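You operate a simulated robot arm through the tools that you are given. There is no shell and no other tool. Be economical: measure what you need, move in short steps, check, and stop when the job is done.

Carry out the task below with a simulated robot arm. There is one attempt and no reset: what you move stays moved.

## Task
Fetch the tiny tub with a white lid and set it on top of the green puck. Then press the minus button of the red mixer three times. Then fetch the small jar with a sticker on its green lid and set it on the bench in front of the tall mixer. Keep to this order. Set down upright: small jar with a sticker on its green lid.

It is judged by the outcome, as a careful person would: the job done as asked, and still so three seconds after it is handed in. It fails if anything else is knocked over, pushed out of place, dropped, spilled or broken. Lids that push on must go on centred and level and be pressed home; caps that screw on are set level and turned clockwise until they are tight.

## Robot
A 7-joint arm with a vacuum gripper on a trunk, on a base that drives. Base frame: it is fixed to the floor where the robot stands at the start and does not move with it; the origin is under the middle of the robot, x ahead of it, y to its left, z up; the surface under the hand at the start is at about z = 900. Lengths are in mm, angles in degrees, forces in N, time in s.
Its first joint turns from -149.0 to 149.0 degrees. Places, roughly: bench in front of the tall mixer [500, -500, 900]; green puck [-2250, 3000, 1000]; minus button of the red mixer [600, -1100, 1300]; small jar with a sticker on its green lid [750, -1250, 1000]. Payload 1.06 kg.
Tool frame: the origin (TCP) lies in the middle of the cups' lips, and z points out of the cups. The gripper has 1 cup of 24 mm across, covering 24 by 24 mm (tool x, y); the bellows give 8 mm. With the vacuum on, a cup seals on a smooth face that it is pressed against (1 to 4 N); it does not hold porous or soft things. The pull reaches 23 N.
Orientation is told as [roll, pitch, yaw] about the base's x, y, z axes, in that order, counted from this pose: with the cups facing straight down, the tool's x points along the base's -x, its y along +y and its z along -z.

## Interface
- The arm moves only by the tool move_arm. Its argument "steps" is a list that holds one entry, the list of rows, each a list of 7 numbers: the vacuum: 1 switches it on, 0 off, then the shift along the tool's x, y, z in mm, then the turn, a rotation vector about the tool's x, y, z in degrees. In form: [[[suction, dx, dy, dz, rx, ry, rz], ...]]. A call has 1 to 12 rows; each row is the pose to reach, as a shift and turn from the pose commanded when the call began, along the tool's axes at that moment. A row lasts 0.2 s, in which the tool goes at most 50 mm and 8.6 degrees; a call with a longer step from one row to the next is refused whole, and so is a gripper value outside its range. A pose out of reach is approached as far as the arm can. The call stops where the force on the tool passes 40 N (or 10 N more than at its start, if that is more) or the arm is blocked; 0.2 s more then pass. The pull builds up within a second once a cup has sealed. Time passes only in rows, and 0.2 s behind the last, so rows that repeat a pose give it time. It gives the time, the measured TCP pose, the force on the tool (base axes) and the pull of the vacuum at its end, in the units of the frame above (readings bear some noise), with the torque about the TCP (base axes, N m) and any sound that the robot's microphone picked up.
- Cameras (640 x 400 px; columns grow to the right, rows downward): "scene" is now at [11.7, 102.1, 1550.1]; the picture's right is [-0.76, -0.65, 0.00], its down [-0.38, 0.44, -0.82] and it looks along [0.53, -0.62, -0.58] (base axes); focal length 267 px, centre (320, 200). "wrist" rides on the gripper at [78, 19, -96] in the tool frame; the picture's right is [-0.24, 0.97, 0.00], its down [-0.71, -0.17, -0.69] and it looks along [-0.67, -0.16, 0.73] (tool axes); focal length 243 px, centre (320, 200). There is no depth. A picture from a camera that has moved, and an enlarged one, comes with that camera's place and axes in the base frame and with its lens.
- snapshot(camera): a new picture of that camera. It takes no simulated time.
- lift_body(by): slides the trunk up (or, below 0, down) by that many mm; the arm and the scene camera ride with it, the base frame stays. It gives what a move gives, with no picture.
- base_move(legs): drives the robot by 1 to 6 legs, each [ahead, turn to the left] in mm and degrees, along the robot's own axes; the way and the turn of a leg run together, so that a leg with both is an arc; at most 1500 mm and 180 degrees a leg. The arm and the cameras ride along, it lands a little off, and it stops where it bumps. It gives what a move gives.
- head_to(pan, tilt): turns the head with the scene camera to pan (to the left, within 155 degrees either way) and tilt (down, from -29 to 69), counted from straight ahead of the robot. It gives what a move gives.
- inspect(camera, box): a new picture of the part [left, top, right, bottom] of that camera's present view, enlarged. It takes no simulated time.
- finish_job(): hands the job in; it is judged then, once.

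Work in short steps. Places have to be worked out from the pictures, the camera data and where the tool is seen: move nearer, look again, correct. Check each grasp and each placing, and mend what went wrong. You have 165 turns and 112 pictures in all, those below and enlarged ones among them. Switch the vacuum off and draw the arm clear of the work before you hand the job in, unless the task says otherwise.

The tools are called after ">>>" by a JSON object that holds its "api" and its "payload". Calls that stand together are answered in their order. move_arm: Moves the arm, as the interface text tells. Its arguments: {"type":"object","properties":{"steps":{"type":"array","items":{"type":"array","items":{"type":"array","items":{"type":"number"}}}}},"required":["steps"]} The other tools are called the same way: lift_body (by) slides the trunk up or down; base_move (legs) drives the base; head_to (pan, tilt) turns the head that bears the scene camera; snapshot (camera) takes a picture; inspect (camera, box) takes an enlarged picture of a part of a camera's view; finish_job () hands the job in.

At the start:

```text
time: 0.0
tool_pos: [471.7, -488.0, 999.9]
ee_rot: [0.0, 0.0, 0.0]
ft_force: [0.2, -0.7, 0.3]
wrist_torque: [0.0, -0.01, -0.04]
pull: 0.1
trunk travel left (down, up): [-600.0, 110.0]
robot x, y, heading: [-0.1, 4.9, 0.0]
head pan, tilt: [-49.5, 35.4]
```

scene: 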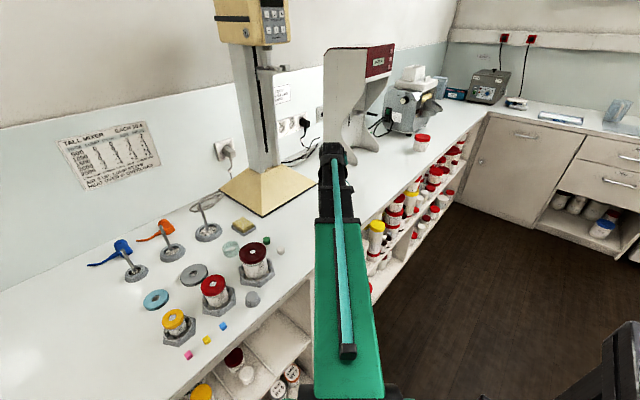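
wrist: 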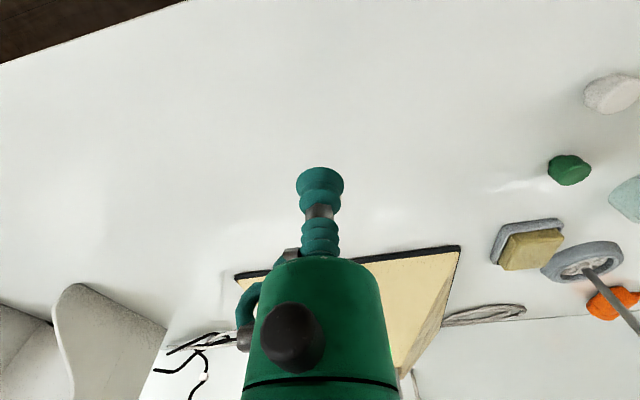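

I'll first look around to locate the tub, puck and the room layout.

>>> {"api": "head_to", "payload": {"pan": 100, "tilt": 25}}

>>> {"api": "snapshot", "payload": {"camera": "scene"}}

>>> {"api": "inspect", "payload": {"camera": "wrist", "box": [400, 50, 640, 350]}}

```text
time: 2.3
tool_pos: [471.6, -488.6, 999.0]
ee_rot: [0.0, 0.0, 0.0]
ft_force: [0.0, 0.0, -1.4]
wrist_torque: [0.01, -0.02, 0.02]
pull: 0.1
trunk travel left (down, up): [-600.0, 110.0]
robot x, y, heading: [-1.6, 2.3, 0.1]
head pan, tilt: [100.0, 25.0]
```

```text
109 pictures are left
camera scene: at [-61.3, 259.7, 1566.4], right [0.98, 0.17, 0.0], down [0.07, -0.42, -0.91], along [-0.16, 0.89, -0.42], focal length 267 px, centre (320, 200)
```

scene: 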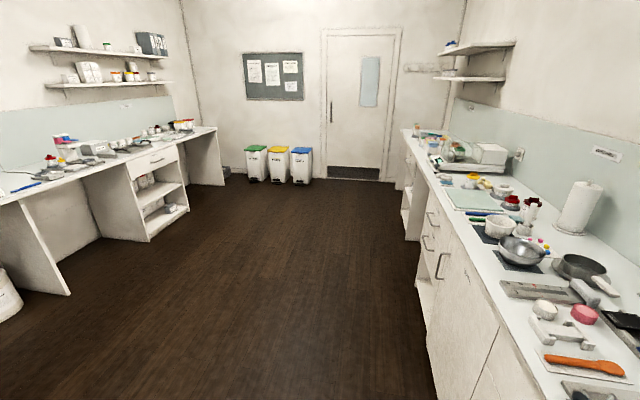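

```text
1.33 times, centred on (520, 200) of wrist
camera zoom: at [392.0, -470.0, 1094.5], right [0.24, 0.97, 0.0], down [0.71, -0.17, 0.69], along [0.67, -0.16, -0.73], focal length 324 px, centre (53, 200)
```

zoom: 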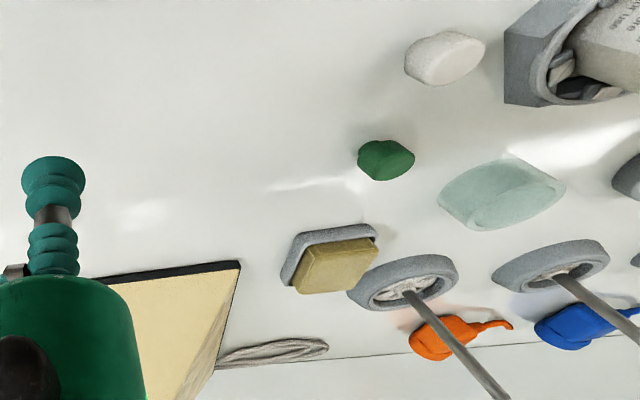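

The puck should be around pixel (172,130) on the left bench; zooming there and on other areas for the white-lidded tub.

>>> {"api": "inspect", "payload": {"camera": "scene", "box": [0, 100, 220, 210]}}

>>> {"api": "inspect", "payload": {"camera": "scene", "box": [400, 110, 600, 280]}}

>>> {"api": "head_to", "payload": {"pan": -60, "tilt": 30}}

>>> {"api": "snapshot", "payload": {"camera": "scene"}}

```text
2.91 times, centred on (110, 155) of scene
camera zoom: at [-61.3, 259.7, 1566.4], right [0.98, 0.17, 0.0], down [0.07, -0.42, -0.91], along [-0.16, 0.89, -0.42], focal length 776 px, centre (931, 331)
```

zoom: 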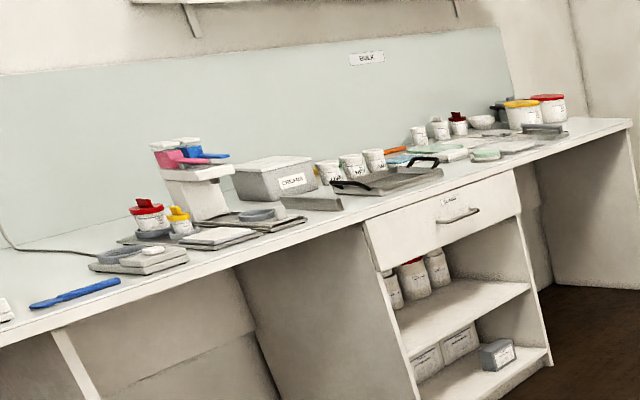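

```text
2.35 times, centred on (500, 195) of scene
camera zoom: at [-61.3, 259.7, 1566.4], right [0.98, 0.17, 0.0], down [0.07, -0.42, -0.91], along [-0.16, 0.89, -0.42], focal length 628 px, centre (-104, 212)
```

zoom: 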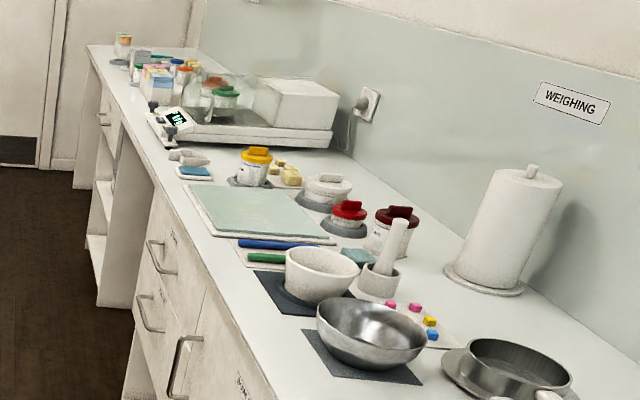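

```text
time: 4.8
tool_pos: [469.8, -489.2, 999.3]
ee_rot: [0.0, 0.1, -0.1]
ft_force: [0.1, 0.6, 0.1]
wrist_torque: [-0.01, -0.01, -0.01]
pull: 0.1
trunk travel left (down, up): [-600.0, 110.0]
robot x, y, heading: [-0.1, 2.1, -0.1]
head pan, tilt: [-60.0, 30.0]
```

```text
105 pictures are left
camera scene: at [-0.1, 90.6, 1558.4], right [-0.87, -0.5, 0.0], down [-0.25, 0.43, -0.87], along [0.43, -0.75, -0.5], focal length 267 px, centre (320, 200)
```

scene: 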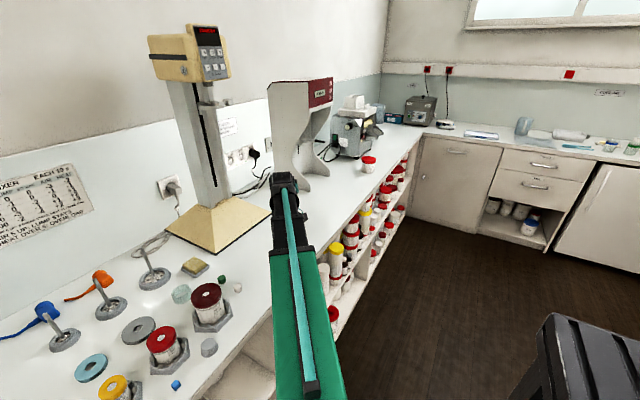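

Zooming in on the red mixer zone and the left part of the bench, then looking at the remaining directions.

>>> {"api": "inspect", "payload": {"camera": "scene", "box": [230, 70, 430, 210]}}

>>> {"api": "head_to", "payload": {"pan": -10, "tilt": 35}}

>>> {"api": "snapshot", "payload": {"camera": "scene"}}

>>> {"api": "head_to", "payload": {"pan": 45, "tilt": 30}}

>>> {"api": "snapshot", "payload": {"camera": "scene"}}

>>> {"api": "head_to", "payload": {"pan": 150, "tilt": 25}}

>>> {"api": "snapshot", "payload": {"camera": "scene"}}

>>> {"api": "head_to", "payload": {"pan": -130, "tilt": 25}}

>>> {"api": "snapshot", "payload": {"camera": "scene"}}

```text
2.86 times, centred on (330, 140) of scene
camera zoom: at [-0.1, 90.6, 1558.4], right [-0.87, -0.5, 0.0], down [-0.25, 0.43, -0.87], along [0.43, -0.75, -0.5], focal length 762 px, centre (291, 371)
```

zoom: 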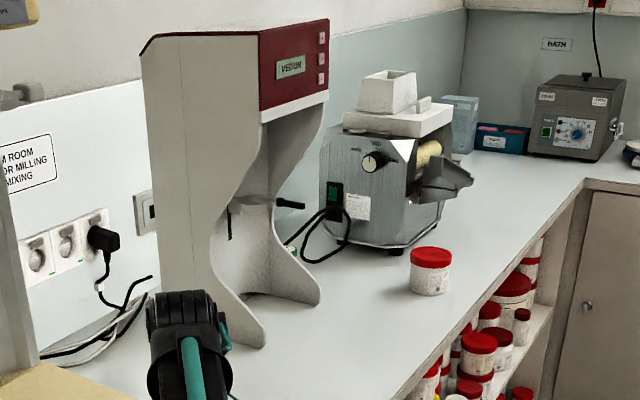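

```text
time: 6.0
tool_pos: [470.4, -487.9, 1000.1]
ee_rot: [0.0, -0.1, 0.1]
ft_force: [0.4, -0.4, -0.1]
wrist_torque: [0.01, 0.03, -0.04]
pull: 0.0
trunk travel left (down, up): [-600.0, 110.0]
robot x, y, heading: [-0.4, -2.4, -0.0]
head pan, tilt: [-10.0, 35.0]
```

```text
103 pictures are left
camera scene: at [41.4, 153.6, 1550.7], right [-0.17, -0.98, 0.0], down [-0.56, 0.1, -0.82], along [0.81, -0.14, -0.57], focal length 267 px, centre (320, 200)
```

scene: 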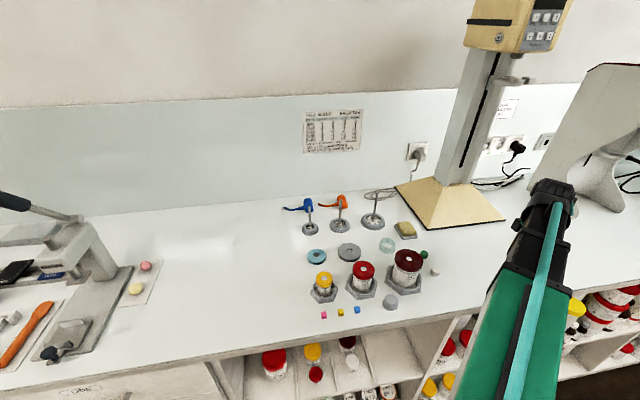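

```text
time: 7.2
tool_pos: [470.5, -488.6, 1000.5]
ee_rot: [0.0, 0.0, 0.0]
ft_force: [-0.1, 0.0, -1.0]
wrist_torque: [-0.02, -0.02, 0.02]
pull: 0.1
trunk travel left (down, up): [-600.0, 110.0]
robot x, y, heading: [-0.6, -0.0, 0.2]
head pan, tilt: [45.0, 30.0]
```

```text
102 pictures are left
camera scene: at [18.6, 232.8, 1558.4], right [0.71, -0.71, 0.0], down [-0.35, -0.35, -0.87], along [0.61, 0.61, -0.5], focal length 267 px, centre (320, 200)
```

scene: 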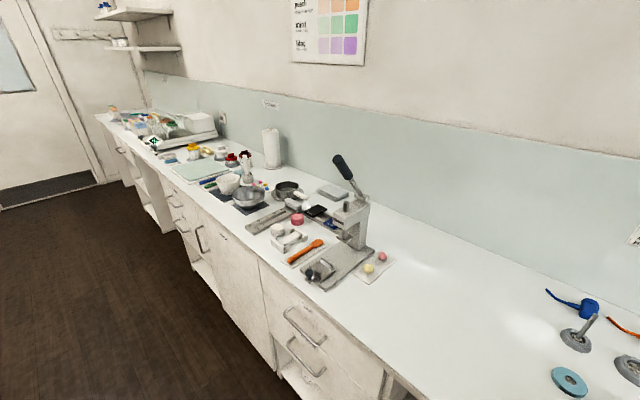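

```text
time: 9.0
tool_pos: [470.5, -488.6, 999.7]
ee_rot: [0.1, 0.0, 0.0]
ft_force: [-0.5, 0.0, 0.2]
wrist_torque: [0.0, 0.0, -0.01]
pull: 0.1
trunk travel left (down, up): [-600.0, 110.0]
robot x, y, heading: [1.3, 1.7, -0.3]
head pan, tilt: [150.0, 25.0]
```

```text
101 pictures are left
camera scene: at [-125.1, 215.1, 1566.4], right [0.5, 0.87, 0.0], down [0.37, -0.21, -0.91], along [-0.78, 0.45, -0.42], focal length 267 px, centre (320, 200)
```

scene: 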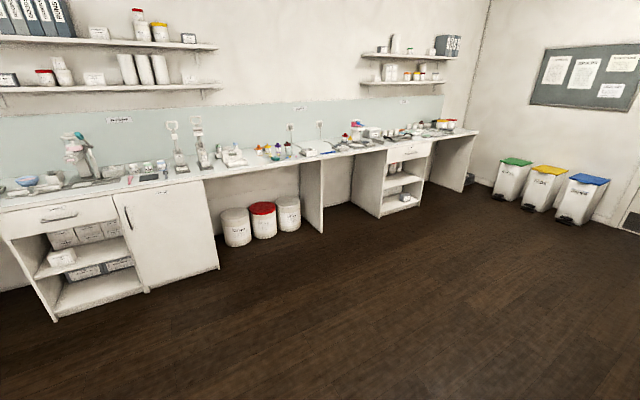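

```text
time: 12.9
tool_pos: [470.8, -488.4, 1000.4]
ee_rot: [0.0, -0.1, 0.0]
ft_force: [0.3, 0.0, -1.4]
wrist_torque: [0.01, -0.01, 0.01]
pull: 0.1
trunk travel left (down, up): [-600.0, 110.0]
robot x, y, heading: [0.1, 0.5, -0.2]
head pan, tilt: [-130.0, 25.0]
```

```text
100 pictures are left
camera scene: at [-104.6, 98.3, 1566.4], right [-0.77, 0.64, 0.0], down [0.27, 0.32, -0.91], along [-0.58, -0.69, -0.42], focal length 267 px, centre (320, 200)
```

scene: 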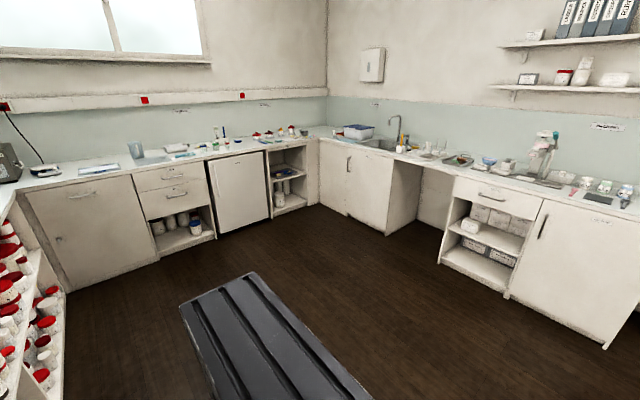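

The puck is on the far-left bench ("BULK" sign), whose front edge is at x≈-2190; a number of small tubs stand there. I back away, lift the trunk, and drive there.

>>> {"api": "lift_body", "payload": {"by": 100}}

>>> {"api": "base_move", "payload": {"legs": [[-900, 0], [0, 90], [1500, 0], [1200, 0], [0, 90]]}}

>>> {"api": "head_to", "payload": {"pan": 0, "tilt": 25}}

>>> {"api": "snapshot", "payload": {"camera": "scene"}}

```text
time: 14.2
tool_pos: [471.3, -488.6, 1100.2]
ee_rot: [-0.1, 0.0, 0.0]
ft_force: [0.2, -0.2, 0.1]
wrist_torque: [0.02, 0.01, 0.0]
pull: 0.1
trunk travel left (down, up): [-700.0, 10.0]
robot x, y, heading: [2.5, -0.3, 0.2]
head pan, tilt: [-130.0, 25.0]
```

```text
time: 39.2
tool_pos: [-1312.6, 3181.6, 1100.2]
ee_rot: [0.0, 0.0, 179.4]
ft_force: [-0.6, 0.5, 0.4]
wrist_torque: [0.01, 0.01, 0.0]
pull: 0.1
trunk travel left (down, up): [-700.0, 10.0]
robot x, y, heading: [-845.8, 2687.5, 179.5]
head pan, tilt: [-130.0, 25.0]
```

```text
time: 41.3
tool_pos: [-1313.5, 3181.3, 1101.1]
ee_rot: [0.0, 0.0, 179.4]
ft_force: [-0.1, 0.2, -0.6]
wrist_torque: [0.01, 0.0, 0.04]
pull: 0.1
trunk travel left (down, up): [-700.0, 10.0]
robot x, y, heading: [-845.2, 2691.6, 179.2]
head pan, tilt: [0.0, 25.0]
```

```text
99 pictures are left
camera scene: at [-896.7, 2518.5, 1666.4], right [0.01, 1.0, 0.0], down [0.42, 0.0, -0.91], along [-0.91, 0.01, -0.42], focal length 267 px, centre (320, 200)
```

scene: 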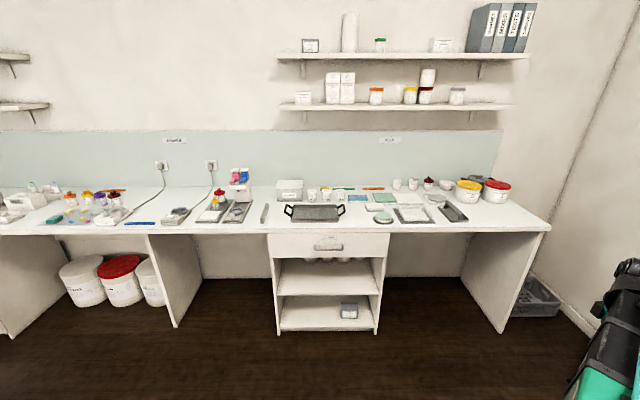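

>>> {"api": "inspect", "payload": {"camera": "scene", "box": [260, 160, 400, 240]}}

>>> {"api": "inspect", "payload": {"camera": "scene", "box": [360, 160, 500, 240]}}

>>> {"api": "inspect", "payload": {"camera": "scene", "box": [0, 160, 260, 240]}}

```text
4.57 times, centred on (330, 200) of scene
camera zoom: at [-896.7, 2518.5, 1666.4], right [0.01, 1.0, 0.0], down [0.42, 0.0, -0.91], along [-0.91, 0.01, -0.42], focal length 1220 px, centre (274, 200)
```

zoom: 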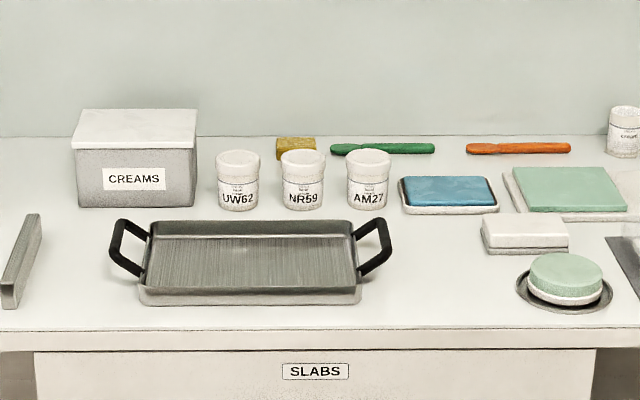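

```text
4.57 times, centred on (430, 200) of scene
camera zoom: at [-896.7, 2518.5, 1666.4], right [0.01, 1.0, 0.0], down [0.42, 0.0, -0.91], along [-0.91, 0.01, -0.42], focal length 1220 px, centre (-183, 200)
```

zoom: 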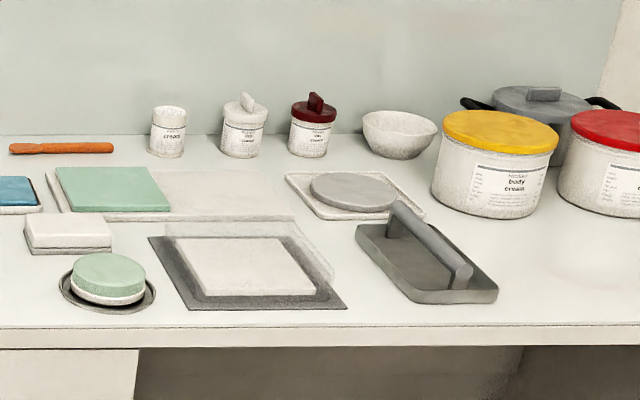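

```text
2.46 times, centred on (130, 200) of scene
camera zoom: at [-896.7, 2518.5, 1666.4], right [0.01, 1.0, 0.0], down [0.42, 0.0, -0.91], along [-0.91, 0.01, -0.42], focal length 657 px, centre (788, 200)
```

zoom: 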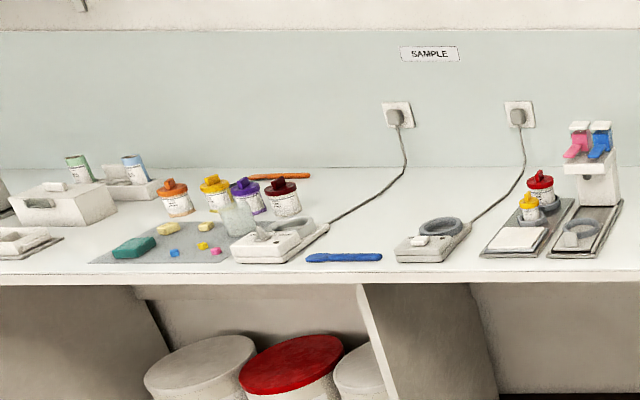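

The green puck (on a dish) is seen at about (-2259, 2902). There are several white-lidded tubs; I drive closer to identify the tiny one.

>>> {"api": "base_move", "payload": {"legs": [[600, 0]]}}

>>> {"api": "head_to", "payload": {"pan": -5, "tilt": 35}}

>>> {"api": "snapshot", "payload": {"camera": "scene"}}

```text
time: 44.7
tool_pos: [-1914.5, 3189.5, 1099.7]
ee_rot: [0.0, 0.0, 179.4]
ft_force: [-0.9, -0.6, 0.5]
wrist_torque: [-0.03, 0.0, -0.01]
pull: 0.0
trunk travel left (down, up): [-700.0, 10.0]
robot x, y, heading: [-1449.3, 2695.8, 179.6]
head pan, tilt: [0.0, 25.0]
```

```text
time: 45.4
tool_pos: [-1914.0, 3190.0, 1098.7]
ee_rot: [0.1, 0.0, 179.2]
ft_force: [-0.4, -0.4, -0.2]
wrist_torque: [-0.02, 0.01, 0.0]
pull: 0.0
trunk travel left (down, up): [-700.0, 10.0]
robot x, y, heading: [-1448.4, 2694.8, 179.3]
head pan, tilt: [-5.0, 35.0]
```

```text
95 pictures are left
camera scene: at [-1494.8, 2533.0, 1650.7], right [0.1, 1.0, 0.0], down [0.57, -0.06, -0.82], along [-0.82, 0.08, -0.57], focal length 267 px, centre (320, 200)
```

scene: 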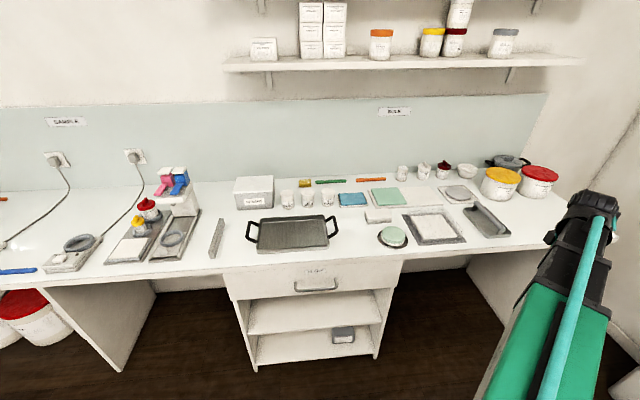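

>>> {"api": "inspect", "payload": {"camera": "scene", "box": [370, 145, 490, 225]}}

>>> {"api": "inspect", "payload": {"camera": "scene", "box": [230, 165, 410, 265]}}

>>> {"api": "inspect", "payload": {"camera": "scene", "box": [100, 160, 220, 260]}}

>>> {"api": "head_to", "payload": {"pan": 45, "tilt": 25}}

>>> {"api": "snapshot", "payload": {"camera": "scene"}}

```text
5.00 times, centred on (430, 185) of scene
camera zoom: at [-1494.8, 2533.0, 1650.7], right [0.1, 1.0, 0.0], down [0.57, -0.06, -0.82], along [-0.82, 0.08, -0.57], focal length 1334 px, centre (-230, 275)
```

zoom: 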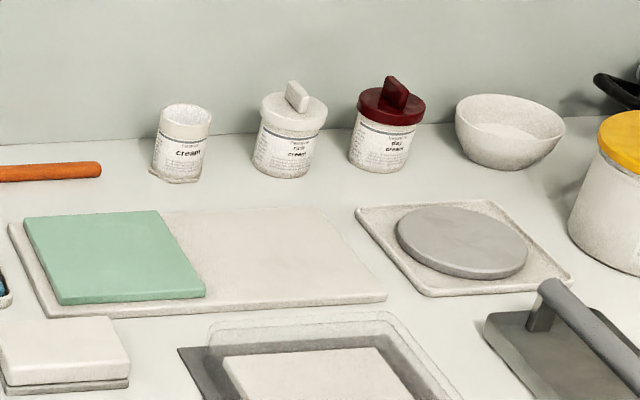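

```text
3.56 times, centred on (320, 215) of scene
camera zoom: at [-1494.8, 2533.0, 1650.7], right [0.1, 1.0, 0.0], down [0.57, -0.06, -0.82], along [-0.82, 0.08, -0.57], focal length 949 px, centre (320, 147)
```

zoom: 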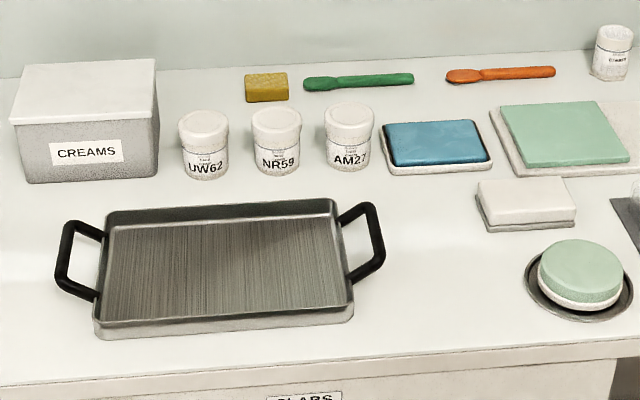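

```text
4.00 times, centred on (160, 210) of scene
camera zoom: at [-1494.8, 2533.0, 1650.7], right [0.1, 1.0, 0.0], down [0.57, -0.06, -0.82], along [-0.82, 0.08, -0.57], focal length 1067 px, centre (960, 160)
```

zoom: 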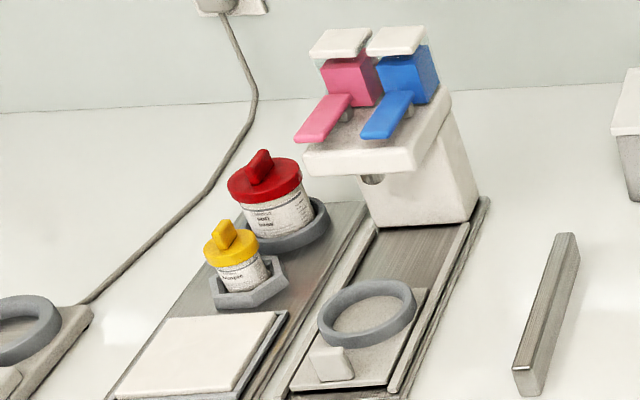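

```text
time: 46.6
tool_pos: [-1914.9, 3188.8, 1099.6]
ee_rot: [0.0, -0.1, 179.3]
ft_force: [0.6, -1.5, -0.6]
wrist_torque: [-0.01, 0.01, 0.03]
pull: 0.0
trunk travel left (down, up): [-700.0, 10.0]
robot x, y, heading: [-1451.9, 2697.6, 179.3]
head pan, tilt: [45.0, 25.0]
```

```text
91 pictures are left
camera scene: at [-1473.0, 2460.0, 1666.4], right [-0.7, 0.72, 0.0], down [0.3, 0.29, -0.91], along [-0.65, -0.63, -0.42], focal length 267 px, centre (320, 200)
```

scene: 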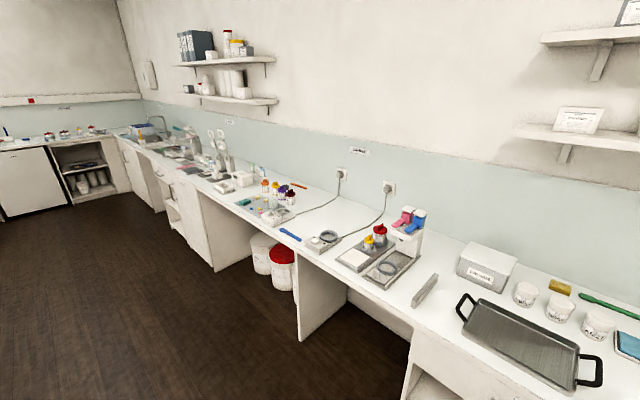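

The three CREAMS tubs share white lids but are labelled; I check other places for a uniquely "tiny" white-lid tub before deciding.

>>> {"api": "inspect", "payload": {"camera": "scene", "box": [110, 100, 310, 225]}}

>>> {"api": "inspect", "payload": {"camera": "scene", "box": [160, 20, 300, 120]}}

>>> {"api": "head_to", "payload": {"pan": 0, "tilt": -5}}

>>> {"api": "snapshot", "payload": {"camera": "scene"}}

>>> {"api": "head_to", "payload": {"pan": -130, "tilt": 20}}

>>> {"api": "snapshot", "payload": {"camera": "scene"}}

```text
3.20 times, centred on (210, 162) of scene
camera zoom: at [-1473.0, 2460.0, 1666.4], right [-0.7, 0.72, 0.0], down [0.3, 0.29, -0.91], along [-0.65, -0.63, -0.42], focal length 854 px, centre (672, 320)
```

zoom: 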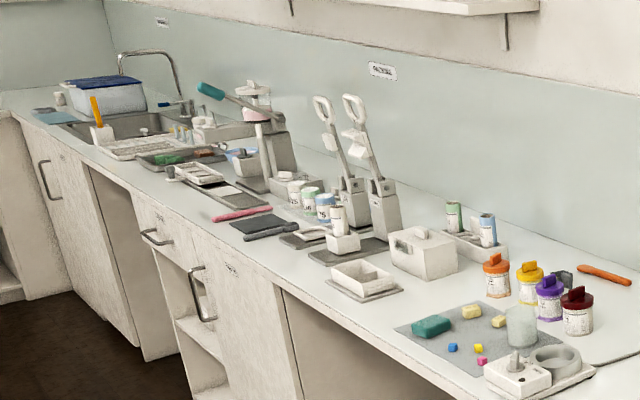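

```text
4.00 times, centred on (230, 70) of scene
camera zoom: at [-1473.0, 2460.0, 1666.4], right [-0.7, 0.72, 0.0], down [0.3, 0.29, -0.91], along [-0.65, -0.63, -0.42], focal length 1067 px, centre (680, 720)
```

zoom: 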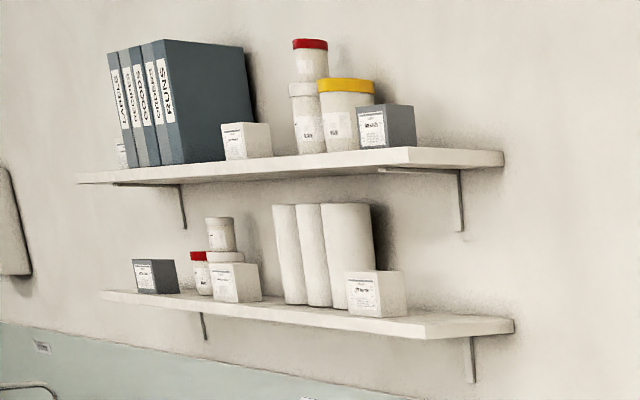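

```text
time: 47.7
tool_pos: [-1913.7, 3190.8, 1100.1]
ee_rot: [0.0, 0.0, 179.3]
ft_force: [0.4, 0.3, 0.5]
wrist_torque: [-0.02, 0.05, 0.02]
pull: 0.0
trunk travel left (down, up): [-700.0, 10.0]
robot x, y, heading: [-1450.1, 2693.2, 179.2]
head pan, tilt: [0.0, -5.0]
```

```text
88 pictures are left
camera scene: at [-1494.5, 2525.3, 1714.5], right [0.01, 1.0, 0.0], down [-0.09, 0.0, -1.0], along [-1.0, 0.01, 0.09], focal length 267 px, centre (320, 200)
```

scene: 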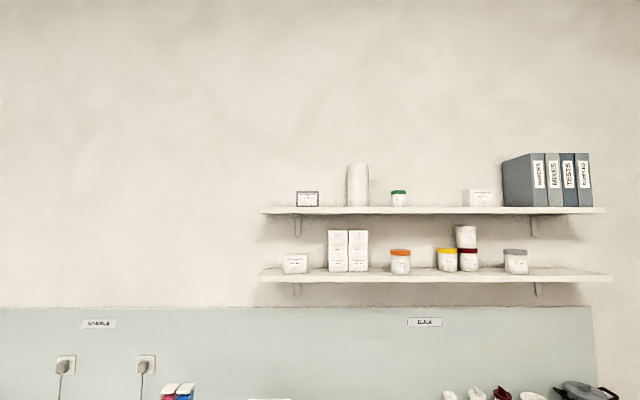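

```text
time: 49.9
tool_pos: [-1914.7, 3189.7, 1100.9]
ee_rot: [0.0, 0.1, 179.3]
ft_force: [-0.2, -0.1, 0.0]
wrist_torque: [-0.04, 0.04, -0.01]
pull: 0.0
trunk travel left (down, up): [-700.0, 10.0]
robot x, y, heading: [-1448.3, 2699.9, 179.3]
head pan, tilt: [-130.0, 20.0]
```

```text
87 pictures are left
camera scene: at [-1346.4, 2594.9, 1674.5], right [0.76, -0.65, 0.0], down [-0.22, -0.26, -0.94], along [0.61, 0.71, -0.34], focal length 267 px, centre (320, 200)
```

scene: 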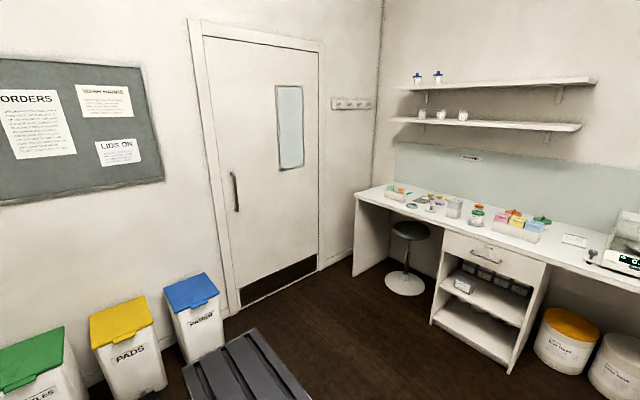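

>>> {"api": "inspect", "payload": {"camera": "scene", "box": [380, 170, 600, 300]}}

>>> {"api": "inspect", "payload": {"camera": "scene", "box": [380, 60, 500, 135]}}

>>> {"api": "inspect", "payload": {"camera": "scene", "box": [0, 70, 160, 180]}}

```text
2.91 times, centred on (490, 235) of scene
camera zoom: at [-1346.4, 2594.9, 1674.5], right [0.76, -0.65, 0.0], down [-0.22, -0.26, -0.94], along [0.61, 0.71, -0.34], focal length 776 px, centre (-174, 98)
```

zoom: 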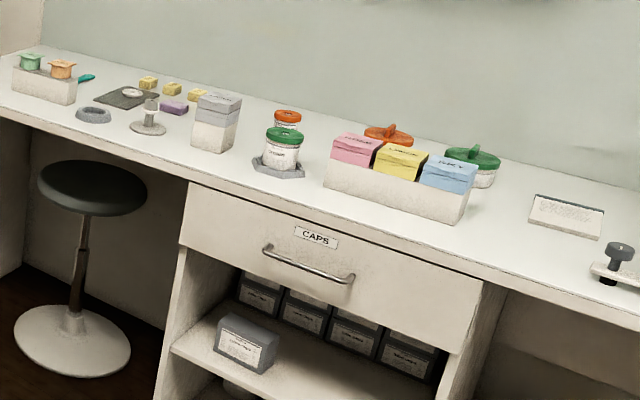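

```text
5.33 times, centred on (440, 98) of scene
camera zoom: at [-1346.4, 2594.9, 1674.5], right [0.76, -0.65, 0.0], down [-0.22, -0.26, -0.94], along [0.61, 0.71, -0.34], focal length 1423 px, centre (-320, 747)
```

zoom: 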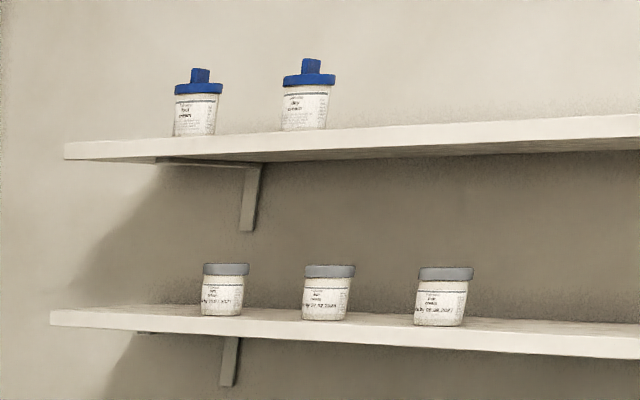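

```text
3.64 times, centred on (80, 125) of scene
camera zoom: at [-1346.4, 2594.9, 1674.5], right [0.76, -0.65, 0.0], down [-0.22, -0.26, -0.94], along [0.61, 0.71, -0.34], focal length 970 px, centre (1193, 473)
```

zoom: 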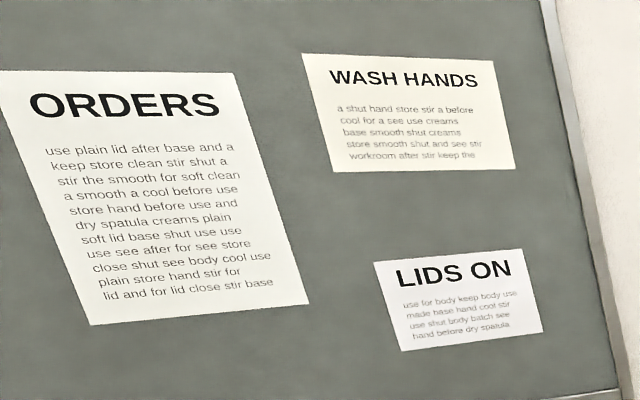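

Small white/blue/green-lidded pots stand on the further bench at the left; I drive along to look there closely.

>>> {"api": "base_move", "payload": {"legs": [[-250, 0], [0, 90], [1500, 0]]}}

>>> {"api": "head_to", "payload": {"pan": -70, "tilt": 30}}

>>> {"api": "snapshot", "payload": {"camera": "scene"}}

```text
time: 62.5
tool_pos: [-1663.5, 721.0, 1099.9]
ee_rot: [-0.1, 0.0, -88.9]
ft_force: [-0.6, -0.4, 0.1]
wrist_torque: [-0.01, -0.04, 0.02]
pull: 0.0
trunk travel left (down, up): [-700.0, 10.0]
robot x, y, heading: [-1184.8, 1201.0, -88.9]
head pan, tilt: [-130.0, 20.0]
```

```text
time: 63.8
tool_pos: [-1663.6, 721.8, 1099.2]
ee_rot: [0.0, 0.0, -89.0]
ft_force: [0.1, 0.5, 0.8]
wrist_torque: [0.0, 0.0, -0.03]
pull: 0.1
trunk travel left (down, up): [-700.0, 10.0]
robot x, y, heading: [-1185.1, 1198.4, -89.1]
head pan, tilt: [-70.0, 30.0]
```

```text
83 pictures are left
camera scene: at [-1099.4, 1215.5, 1658.5], right [-0.36, 0.93, 0.0], down [0.47, 0.18, -0.87], along [-0.81, -0.31, -0.5], focal length 267 px, centre (320, 200)
```

scene: 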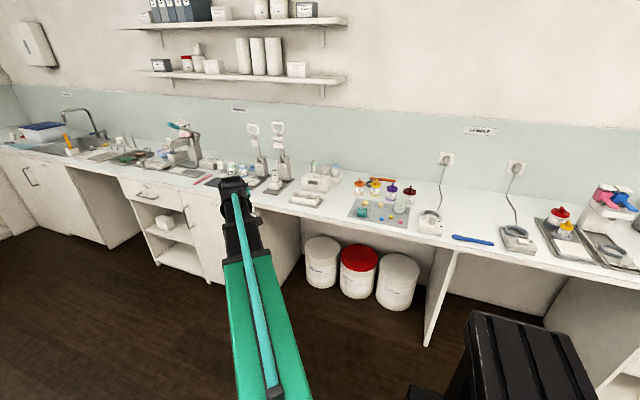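

>>> {"api": "inspect", "payload": {"camera": "scene", "box": [120, 110, 240, 190]}}

>>> {"api": "inspect", "payload": {"camera": "scene", "box": [240, 120, 360, 220]}}

>>> {"api": "inspect", "payload": {"camera": "scene", "box": [0, 90, 130, 180]}}

```text
5.00 times, centred on (180, 150) of scene
camera zoom: at [-1099.4, 1215.5, 1658.5], right [-0.36, 0.93, 0.0], down [0.47, 0.18, -0.87], along [-0.81, -0.31, -0.5], focal length 1334 px, centre (1020, 450)
```

zoom: 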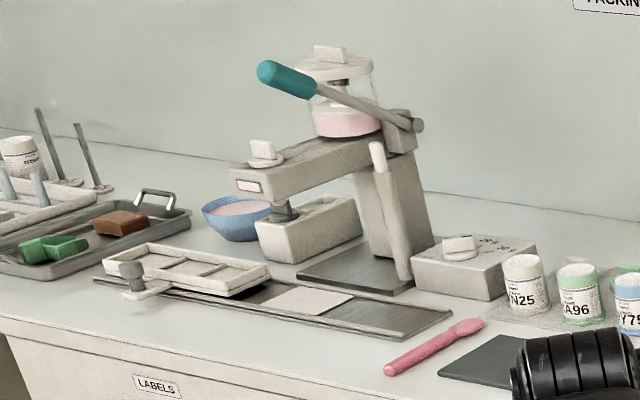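

```text
4.00 times, centred on (300, 170) of scene
camera zoom: at [-1099.4, 1215.5, 1658.5], right [-0.36, 0.93, 0.0], down [0.47, 0.18, -0.87], along [-0.81, -0.31, -0.5], focal length 1067 px, centre (400, 320)
```

zoom: 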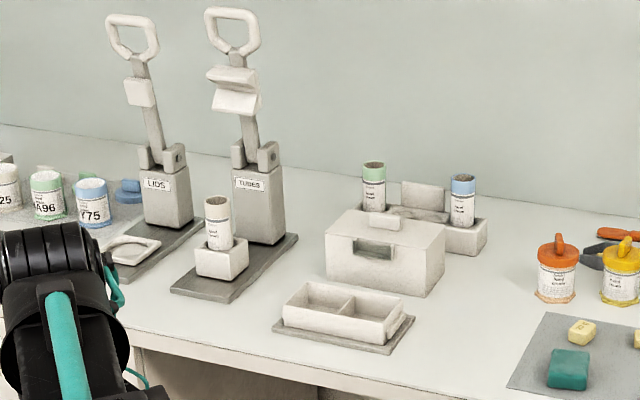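

```text
4.44 times, centred on (65, 135) of scene
camera zoom: at [-1099.4, 1215.5, 1658.5], right [-0.36, 0.93, 0.0], down [0.47, 0.18, -0.87], along [-0.81, -0.31, -0.5], focal length 1186 px, centre (1453, 489)
```

zoom: 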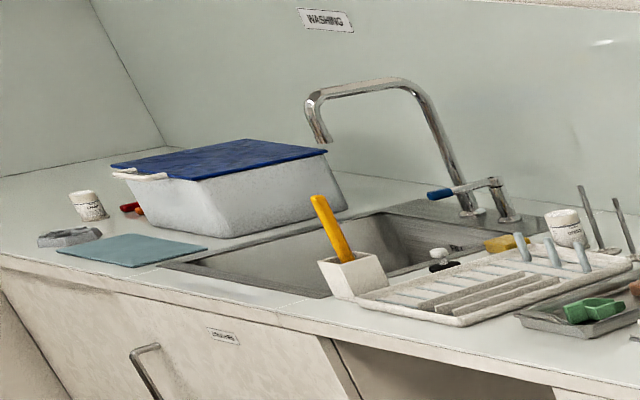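

Still no unique one; I look at the window-side bench at the −y end.

>>> {"api": "base_move", "payload": {"legs": [[1300, 0]]}}

>>> {"api": "head_to", "payload": {"pan": 15, "tilt": 25}}

>>> {"api": "snapshot", "payload": {"camera": "scene"}}

>>> {"api": "head_to", "payload": {"pan": -60, "tilt": 25}}

>>> {"api": "snapshot", "payload": {"camera": "scene"}}

```text
time: 70.3
tool_pos: [-1652.3, -573.6, 1100.1]
ee_rot: [0.0, -0.1, -89.5]
ft_force: [0.3, 0.1, -1.2]
wrist_torque: [0.02, 0.0, 0.01]
pull: 0.0
trunk travel left (down, up): [-700.0, 10.0]
robot x, y, heading: [-1167.9, -97.4, -89.7]
head pan, tilt: [-70.0, 30.0]
```

```text
time: 71.9
tool_pos: [-1651.3, -573.3, 1100.0]
ee_rot: [0.0, 0.0, -89.5]
ft_force: [-0.7, 0.1, 1.0]
wrist_torque: [0.01, 0.01, 0.01]
pull: 0.1
trunk travel left (down, up): [-700.0, 10.0]
robot x, y, heading: [-1164.8, -100.3, -89.5]
head pan, tilt: [15.0, 25.0]
```

```text
79 pictures are left
camera scene: at [-973.1, -140.9, 1666.4], right [-0.96, -0.27, 0.0], down [-0.11, 0.41, -0.91], along [0.24, -0.87, -0.42], focal length 267 px, centre (320, 200)
```

scene: 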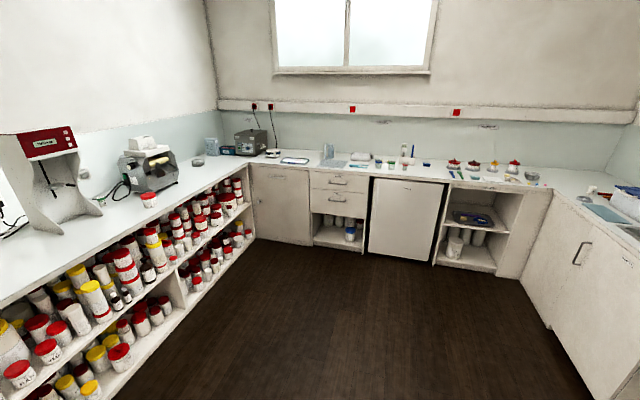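

```text
time: 73.4
tool_pos: [-1651.0, -572.3, 1099.3]
ee_rot: [0.0, 0.0, -89.6]
ft_force: [0.5, 0.1, 0.8]
wrist_torque: [0.02, -0.03, -0.01]
pull: 0.1
trunk travel left (down, up): [-700.0, 10.0]
robot x, y, heading: [-1166.2, -99.7, -89.5]
head pan, tilt: [-60.0, 25.0]
```

```text
78 pictures are left
camera scene: at [-1077.0, -98.9, 1666.4], right [-0.51, 0.86, 0.0], down [0.36, 0.21, -0.91], along [-0.78, -0.46, -0.42], focal length 267 px, centre (320, 200)
```

scene: 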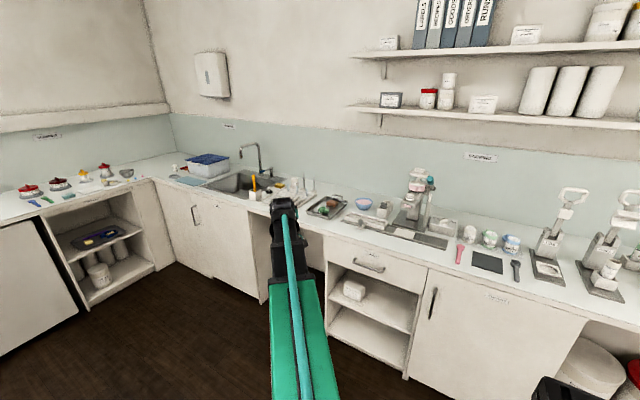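

>>> {"api": "head_to", "payload": {"pan": 15, "tilt": 25}}

>>> {"api": "inspect", "payload": {"camera": "scene", "box": [310, 135, 550, 260]}}

>>> {"api": "inspect", "payload": {"camera": "scene", "box": [0, 110, 230, 250]}}

>>> {"api": "inspect", "payload": {"camera": "scene", "box": [0, 170, 270, 400]}}

```text
time: 74.9
tool_pos: [-1651.5, -572.6, 1099.7]
ee_rot: [0.0, 0.0, -89.4]
ft_force: [-0.9, 0.8, 0.2]
wrist_torque: [0.02, -0.01, 0.01]
pull: 0.1
trunk travel left (down, up): [-700.0, 10.0]
robot x, y, heading: [-1166.3, -95.1, -89.8]
head pan, tilt: [15.0, 25.0]
```

```text
2.67 times, centred on (430, 198) of scene
camera zoom: at [-973.1, -140.9, 1666.4], right [-0.96, -0.27, 0.0], down [-0.11, 0.41, -0.91], along [0.24, -0.87, -0.42], focal length 712 px, centre (27, 207)
```

zoom: 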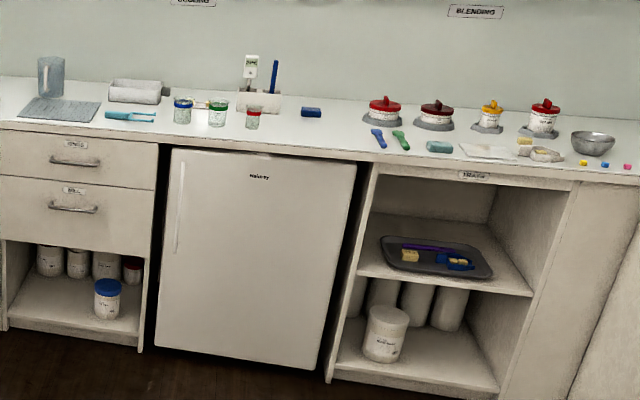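

```text
2.78 times, centred on (115, 180) of scene
camera zoom: at [-973.1, -140.9, 1666.4], right [-0.96, -0.27, 0.0], down [-0.11, 0.41, -0.91], along [0.24, -0.87, -0.42], focal length 742 px, centre (890, 256)
```

zoom: 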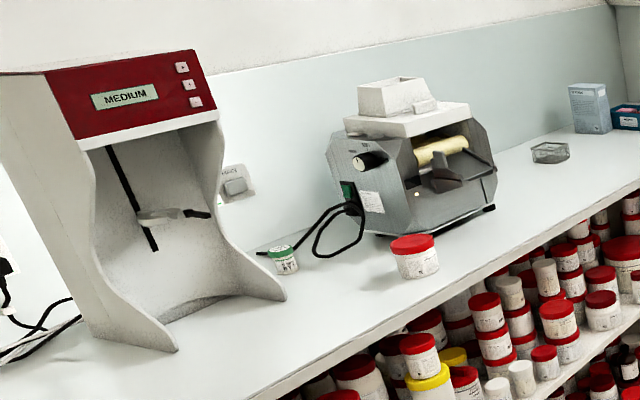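

```text
1.74 times, centred on (135, 285) of scene
camera zoom: at [-973.1, -140.9, 1666.4], right [-0.96, -0.27, 0.0], down [-0.11, 0.41, -0.91], along [0.24, -0.87, -0.42], focal length 464 px, centre (642, 52)
```

zoom: 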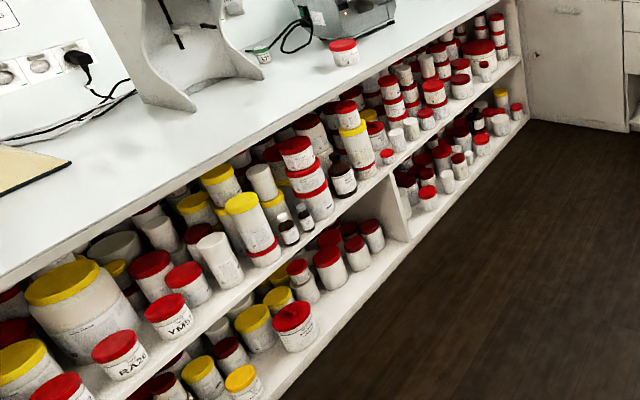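

The green-lid jar with a sticker stands beside the red mixer. I zoom on the sink tubs and then the weighing bench for the tiny white-lid tub.

>>> {"api": "head_to", "payload": {"pan": -60, "tilt": 25}}

>>> {"api": "inspect", "payload": {"camera": "scene", "box": [170, 140, 370, 230]}}

>>> {"api": "inspect", "payload": {"camera": "scene", "box": [440, 220, 540, 290]}}

>>> {"api": "head_to", "payload": {"pan": 150, "tilt": 20}}

>>> {"api": "snapshot", "payload": {"camera": "scene"}}

```text
time: 76.3
tool_pos: [-1650.7, -573.4, 1099.9]
ee_rot: [0.0, 0.0, -89.5]
ft_force: [0.1, 0.8, -0.7]
wrist_torque: [0.0, 0.0, 0.02]
pull: 0.1
trunk travel left (down, up): [-700.0, 10.0]
robot x, y, heading: [-1168.7, -100.1, -89.4]
head pan, tilt: [-60.0, 25.0]
```

```text
3.20 times, centred on (270, 185) of scene
camera zoom: at [-1077.0, -98.9, 1666.4], right [-0.51, 0.86, 0.0], down [0.36, 0.21, -0.91], along [-0.78, -0.46, -0.42], focal length 854 px, centre (480, 248)
```

zoom: 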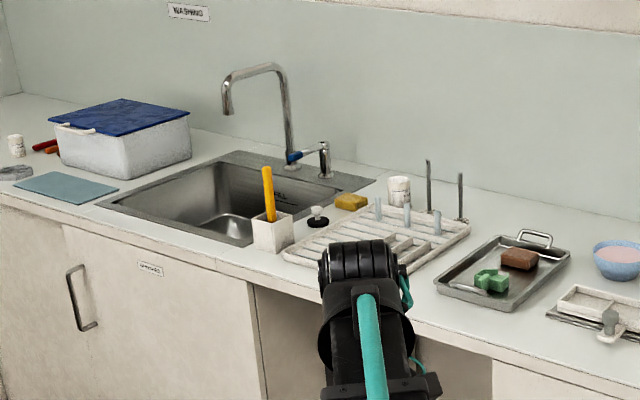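

```text
5.71 times, centred on (490, 255) of scene
camera zoom: at [-1077.0, -98.9, 1666.4], right [-0.51, 0.86, 0.0], down [0.36, 0.21, -0.91], along [-0.78, -0.46, -0.42], focal length 1525 px, centre (-651, -114)
```

zoom: 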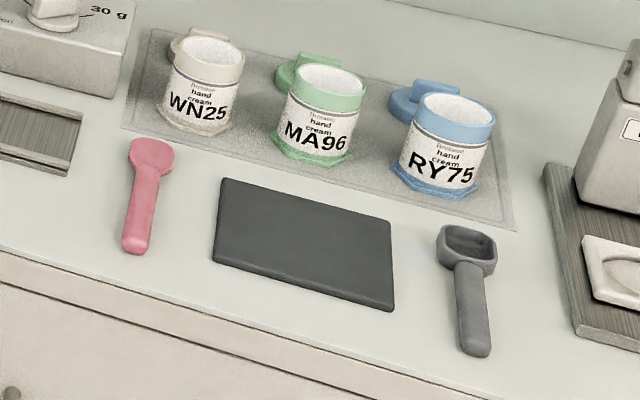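

```text
time: 79.4
tool_pos: [-1651.7, -573.5, 1099.5]
ee_rot: [0.0, 0.0, -89.5]
ft_force: [-0.4, -0.6, 0.3]
wrist_torque: [-0.01, 0.0, -0.03]
pull: 0.0
trunk travel left (down, up): [-700.0, 10.0]
robot x, y, heading: [-1165.2, -93.8, -89.6]
head pan, tilt: [150.0, 20.0]
```

```text
72 pictures are left
camera scene: at [-951.7, 28.9, 1674.5], right [0.87, -0.49, 0.0], down [-0.17, -0.3, -0.94], along [0.46, 0.82, -0.34], focal length 267 px, centre (320, 200)
```

scene: 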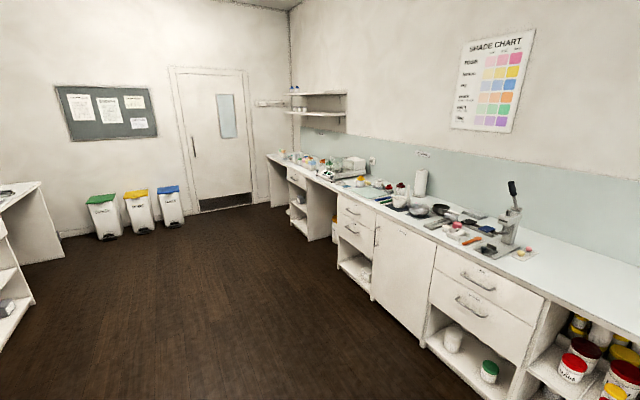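

>>> {"api": "inspect", "payload": {"camera": "scene", "box": [370, 165, 530, 260]}}

>>> {"api": "inspect", "payload": {"camera": "scene", "box": [270, 140, 390, 220]}}

>>> {"api": "inspect", "payload": {"camera": "scene", "box": [400, 290, 640, 400]}}

```text
4.00 times, centred on (450, 212) of scene
camera zoom: at [-951.7, 28.9, 1674.5], right [0.87, -0.49, 0.0], down [-0.17, -0.3, -0.94], along [0.46, 0.82, -0.34], focal length 1067 px, centre (-200, 150)
```

zoom: 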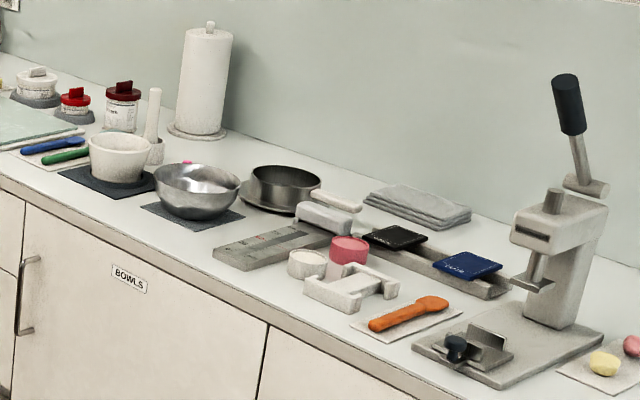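

```text
5.00 times, centred on (330, 180) of scene
camera zoom: at [-951.7, 28.9, 1674.5], right [0.87, -0.49, 0.0], down [-0.17, -0.3, -0.94], along [0.46, 0.82, -0.34], focal length 1334 px, centre (270, 300)
```

zoom: 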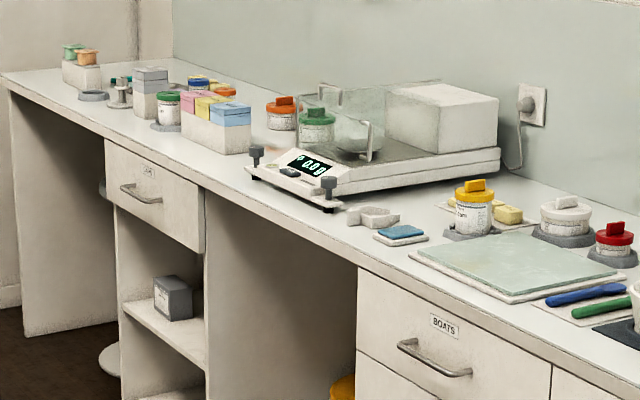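

```text
2.67 times, centred on (520, 345) of scene
camera zoom: at [-951.7, 28.9, 1674.5], right [0.87, -0.49, 0.0], down [-0.17, -0.3, -0.94], along [0.46, 0.82, -0.34], focal length 712 px, centre (-213, -187)
```

zoom: 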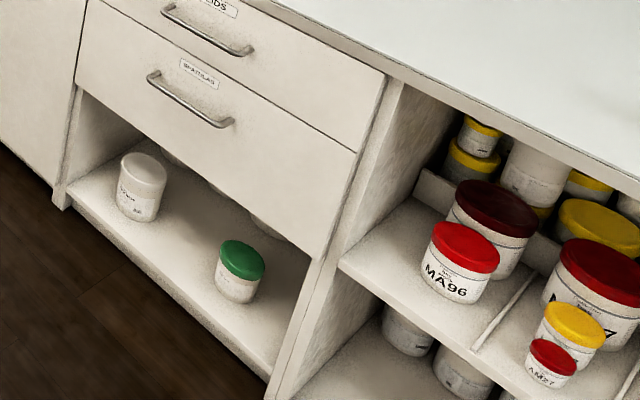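

No clear tiny one on benches; the shelves under the mixer bench hold many small containers. I zoom in there.

>>> {"api": "head_to", "payload": {"pan": 55, "tilt": 30}}

>>> {"api": "snapshot", "payload": {"camera": "scene"}}

```text
time: 81.1
tool_pos: [-1651.2, -571.8, 1100.1]
ee_rot: [-0.1, -0.1, -89.5]
ft_force: [-0.4, -0.6, -0.1]
wrist_torque: [0.01, 0.02, 0.0]
pull: 0.0
trunk travel left (down, up): [-700.0, 10.0]
robot x, y, heading: [-1167.5, -97.8, -89.7]
head pan, tilt: [55.0, 30.0]
```

```text
68 pictures are left
camera scene: at [-923.1, -103.3, 1658.5], right [-0.57, -0.82, 0.0], down [-0.41, 0.28, -0.87], along [0.71, -0.49, -0.5], focal length 267 px, centre (320, 200)
```

scene: 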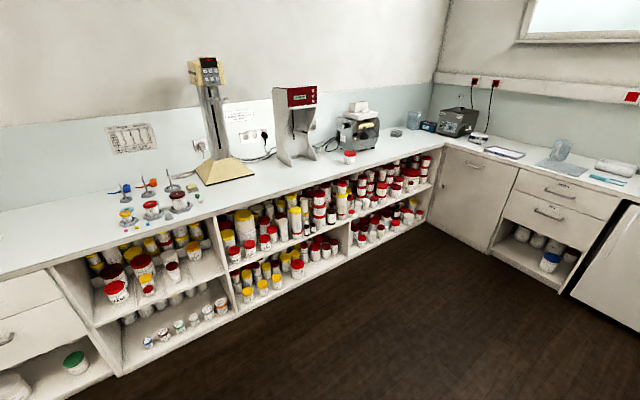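

>>> {"api": "inspect", "payload": {"camera": "scene", "box": [100, 230, 240, 370]}}

>>> {"api": "inspect", "payload": {"camera": "scene", "box": [200, 180, 360, 310]}}

>>> {"api": "inspect", "payload": {"camera": "scene", "box": [320, 140, 450, 260]}}

```text
2.86 times, centred on (170, 300) of scene
camera zoom: at [-923.1, -103.3, 1658.5], right [-0.57, -0.82, 0.0], down [-0.41, 0.28, -0.87], along [0.71, -0.49, -0.5], focal length 762 px, centre (749, -86)
```

zoom: 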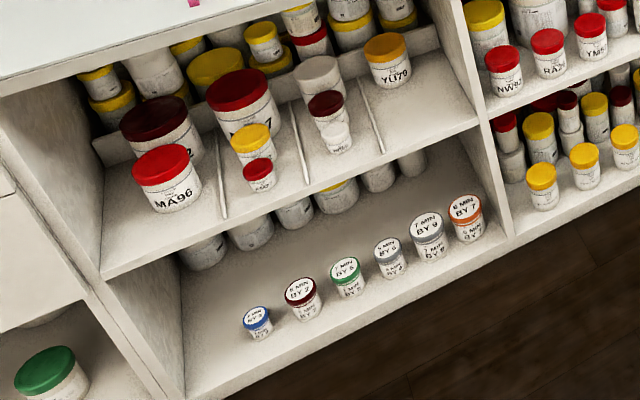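

```text
3.08 times, centred on (280, 245) of scene
camera zoom: at [-923.1, -103.3, 1658.5], right [-0.57, -0.82, 0.0], down [-0.41, 0.28, -0.87], along [0.71, -0.49, -0.5], focal length 821 px, centre (443, 62)
```

zoom: 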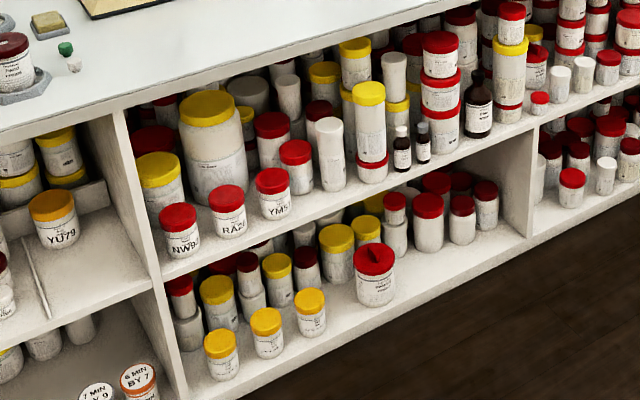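

```text
3.33 times, centred on (385, 200) of scene
camera zoom: at [-923.1, -103.3, 1658.5], right [-0.57, -0.82, 0.0], down [-0.41, 0.28, -0.87], along [0.71, -0.49, -0.5], focal length 889 px, centre (103, 200)
```

zoom: 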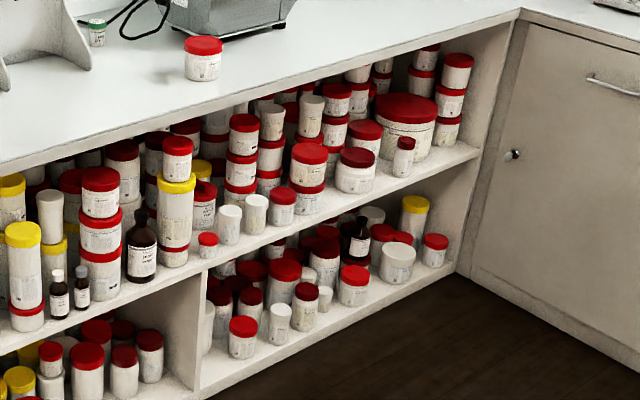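

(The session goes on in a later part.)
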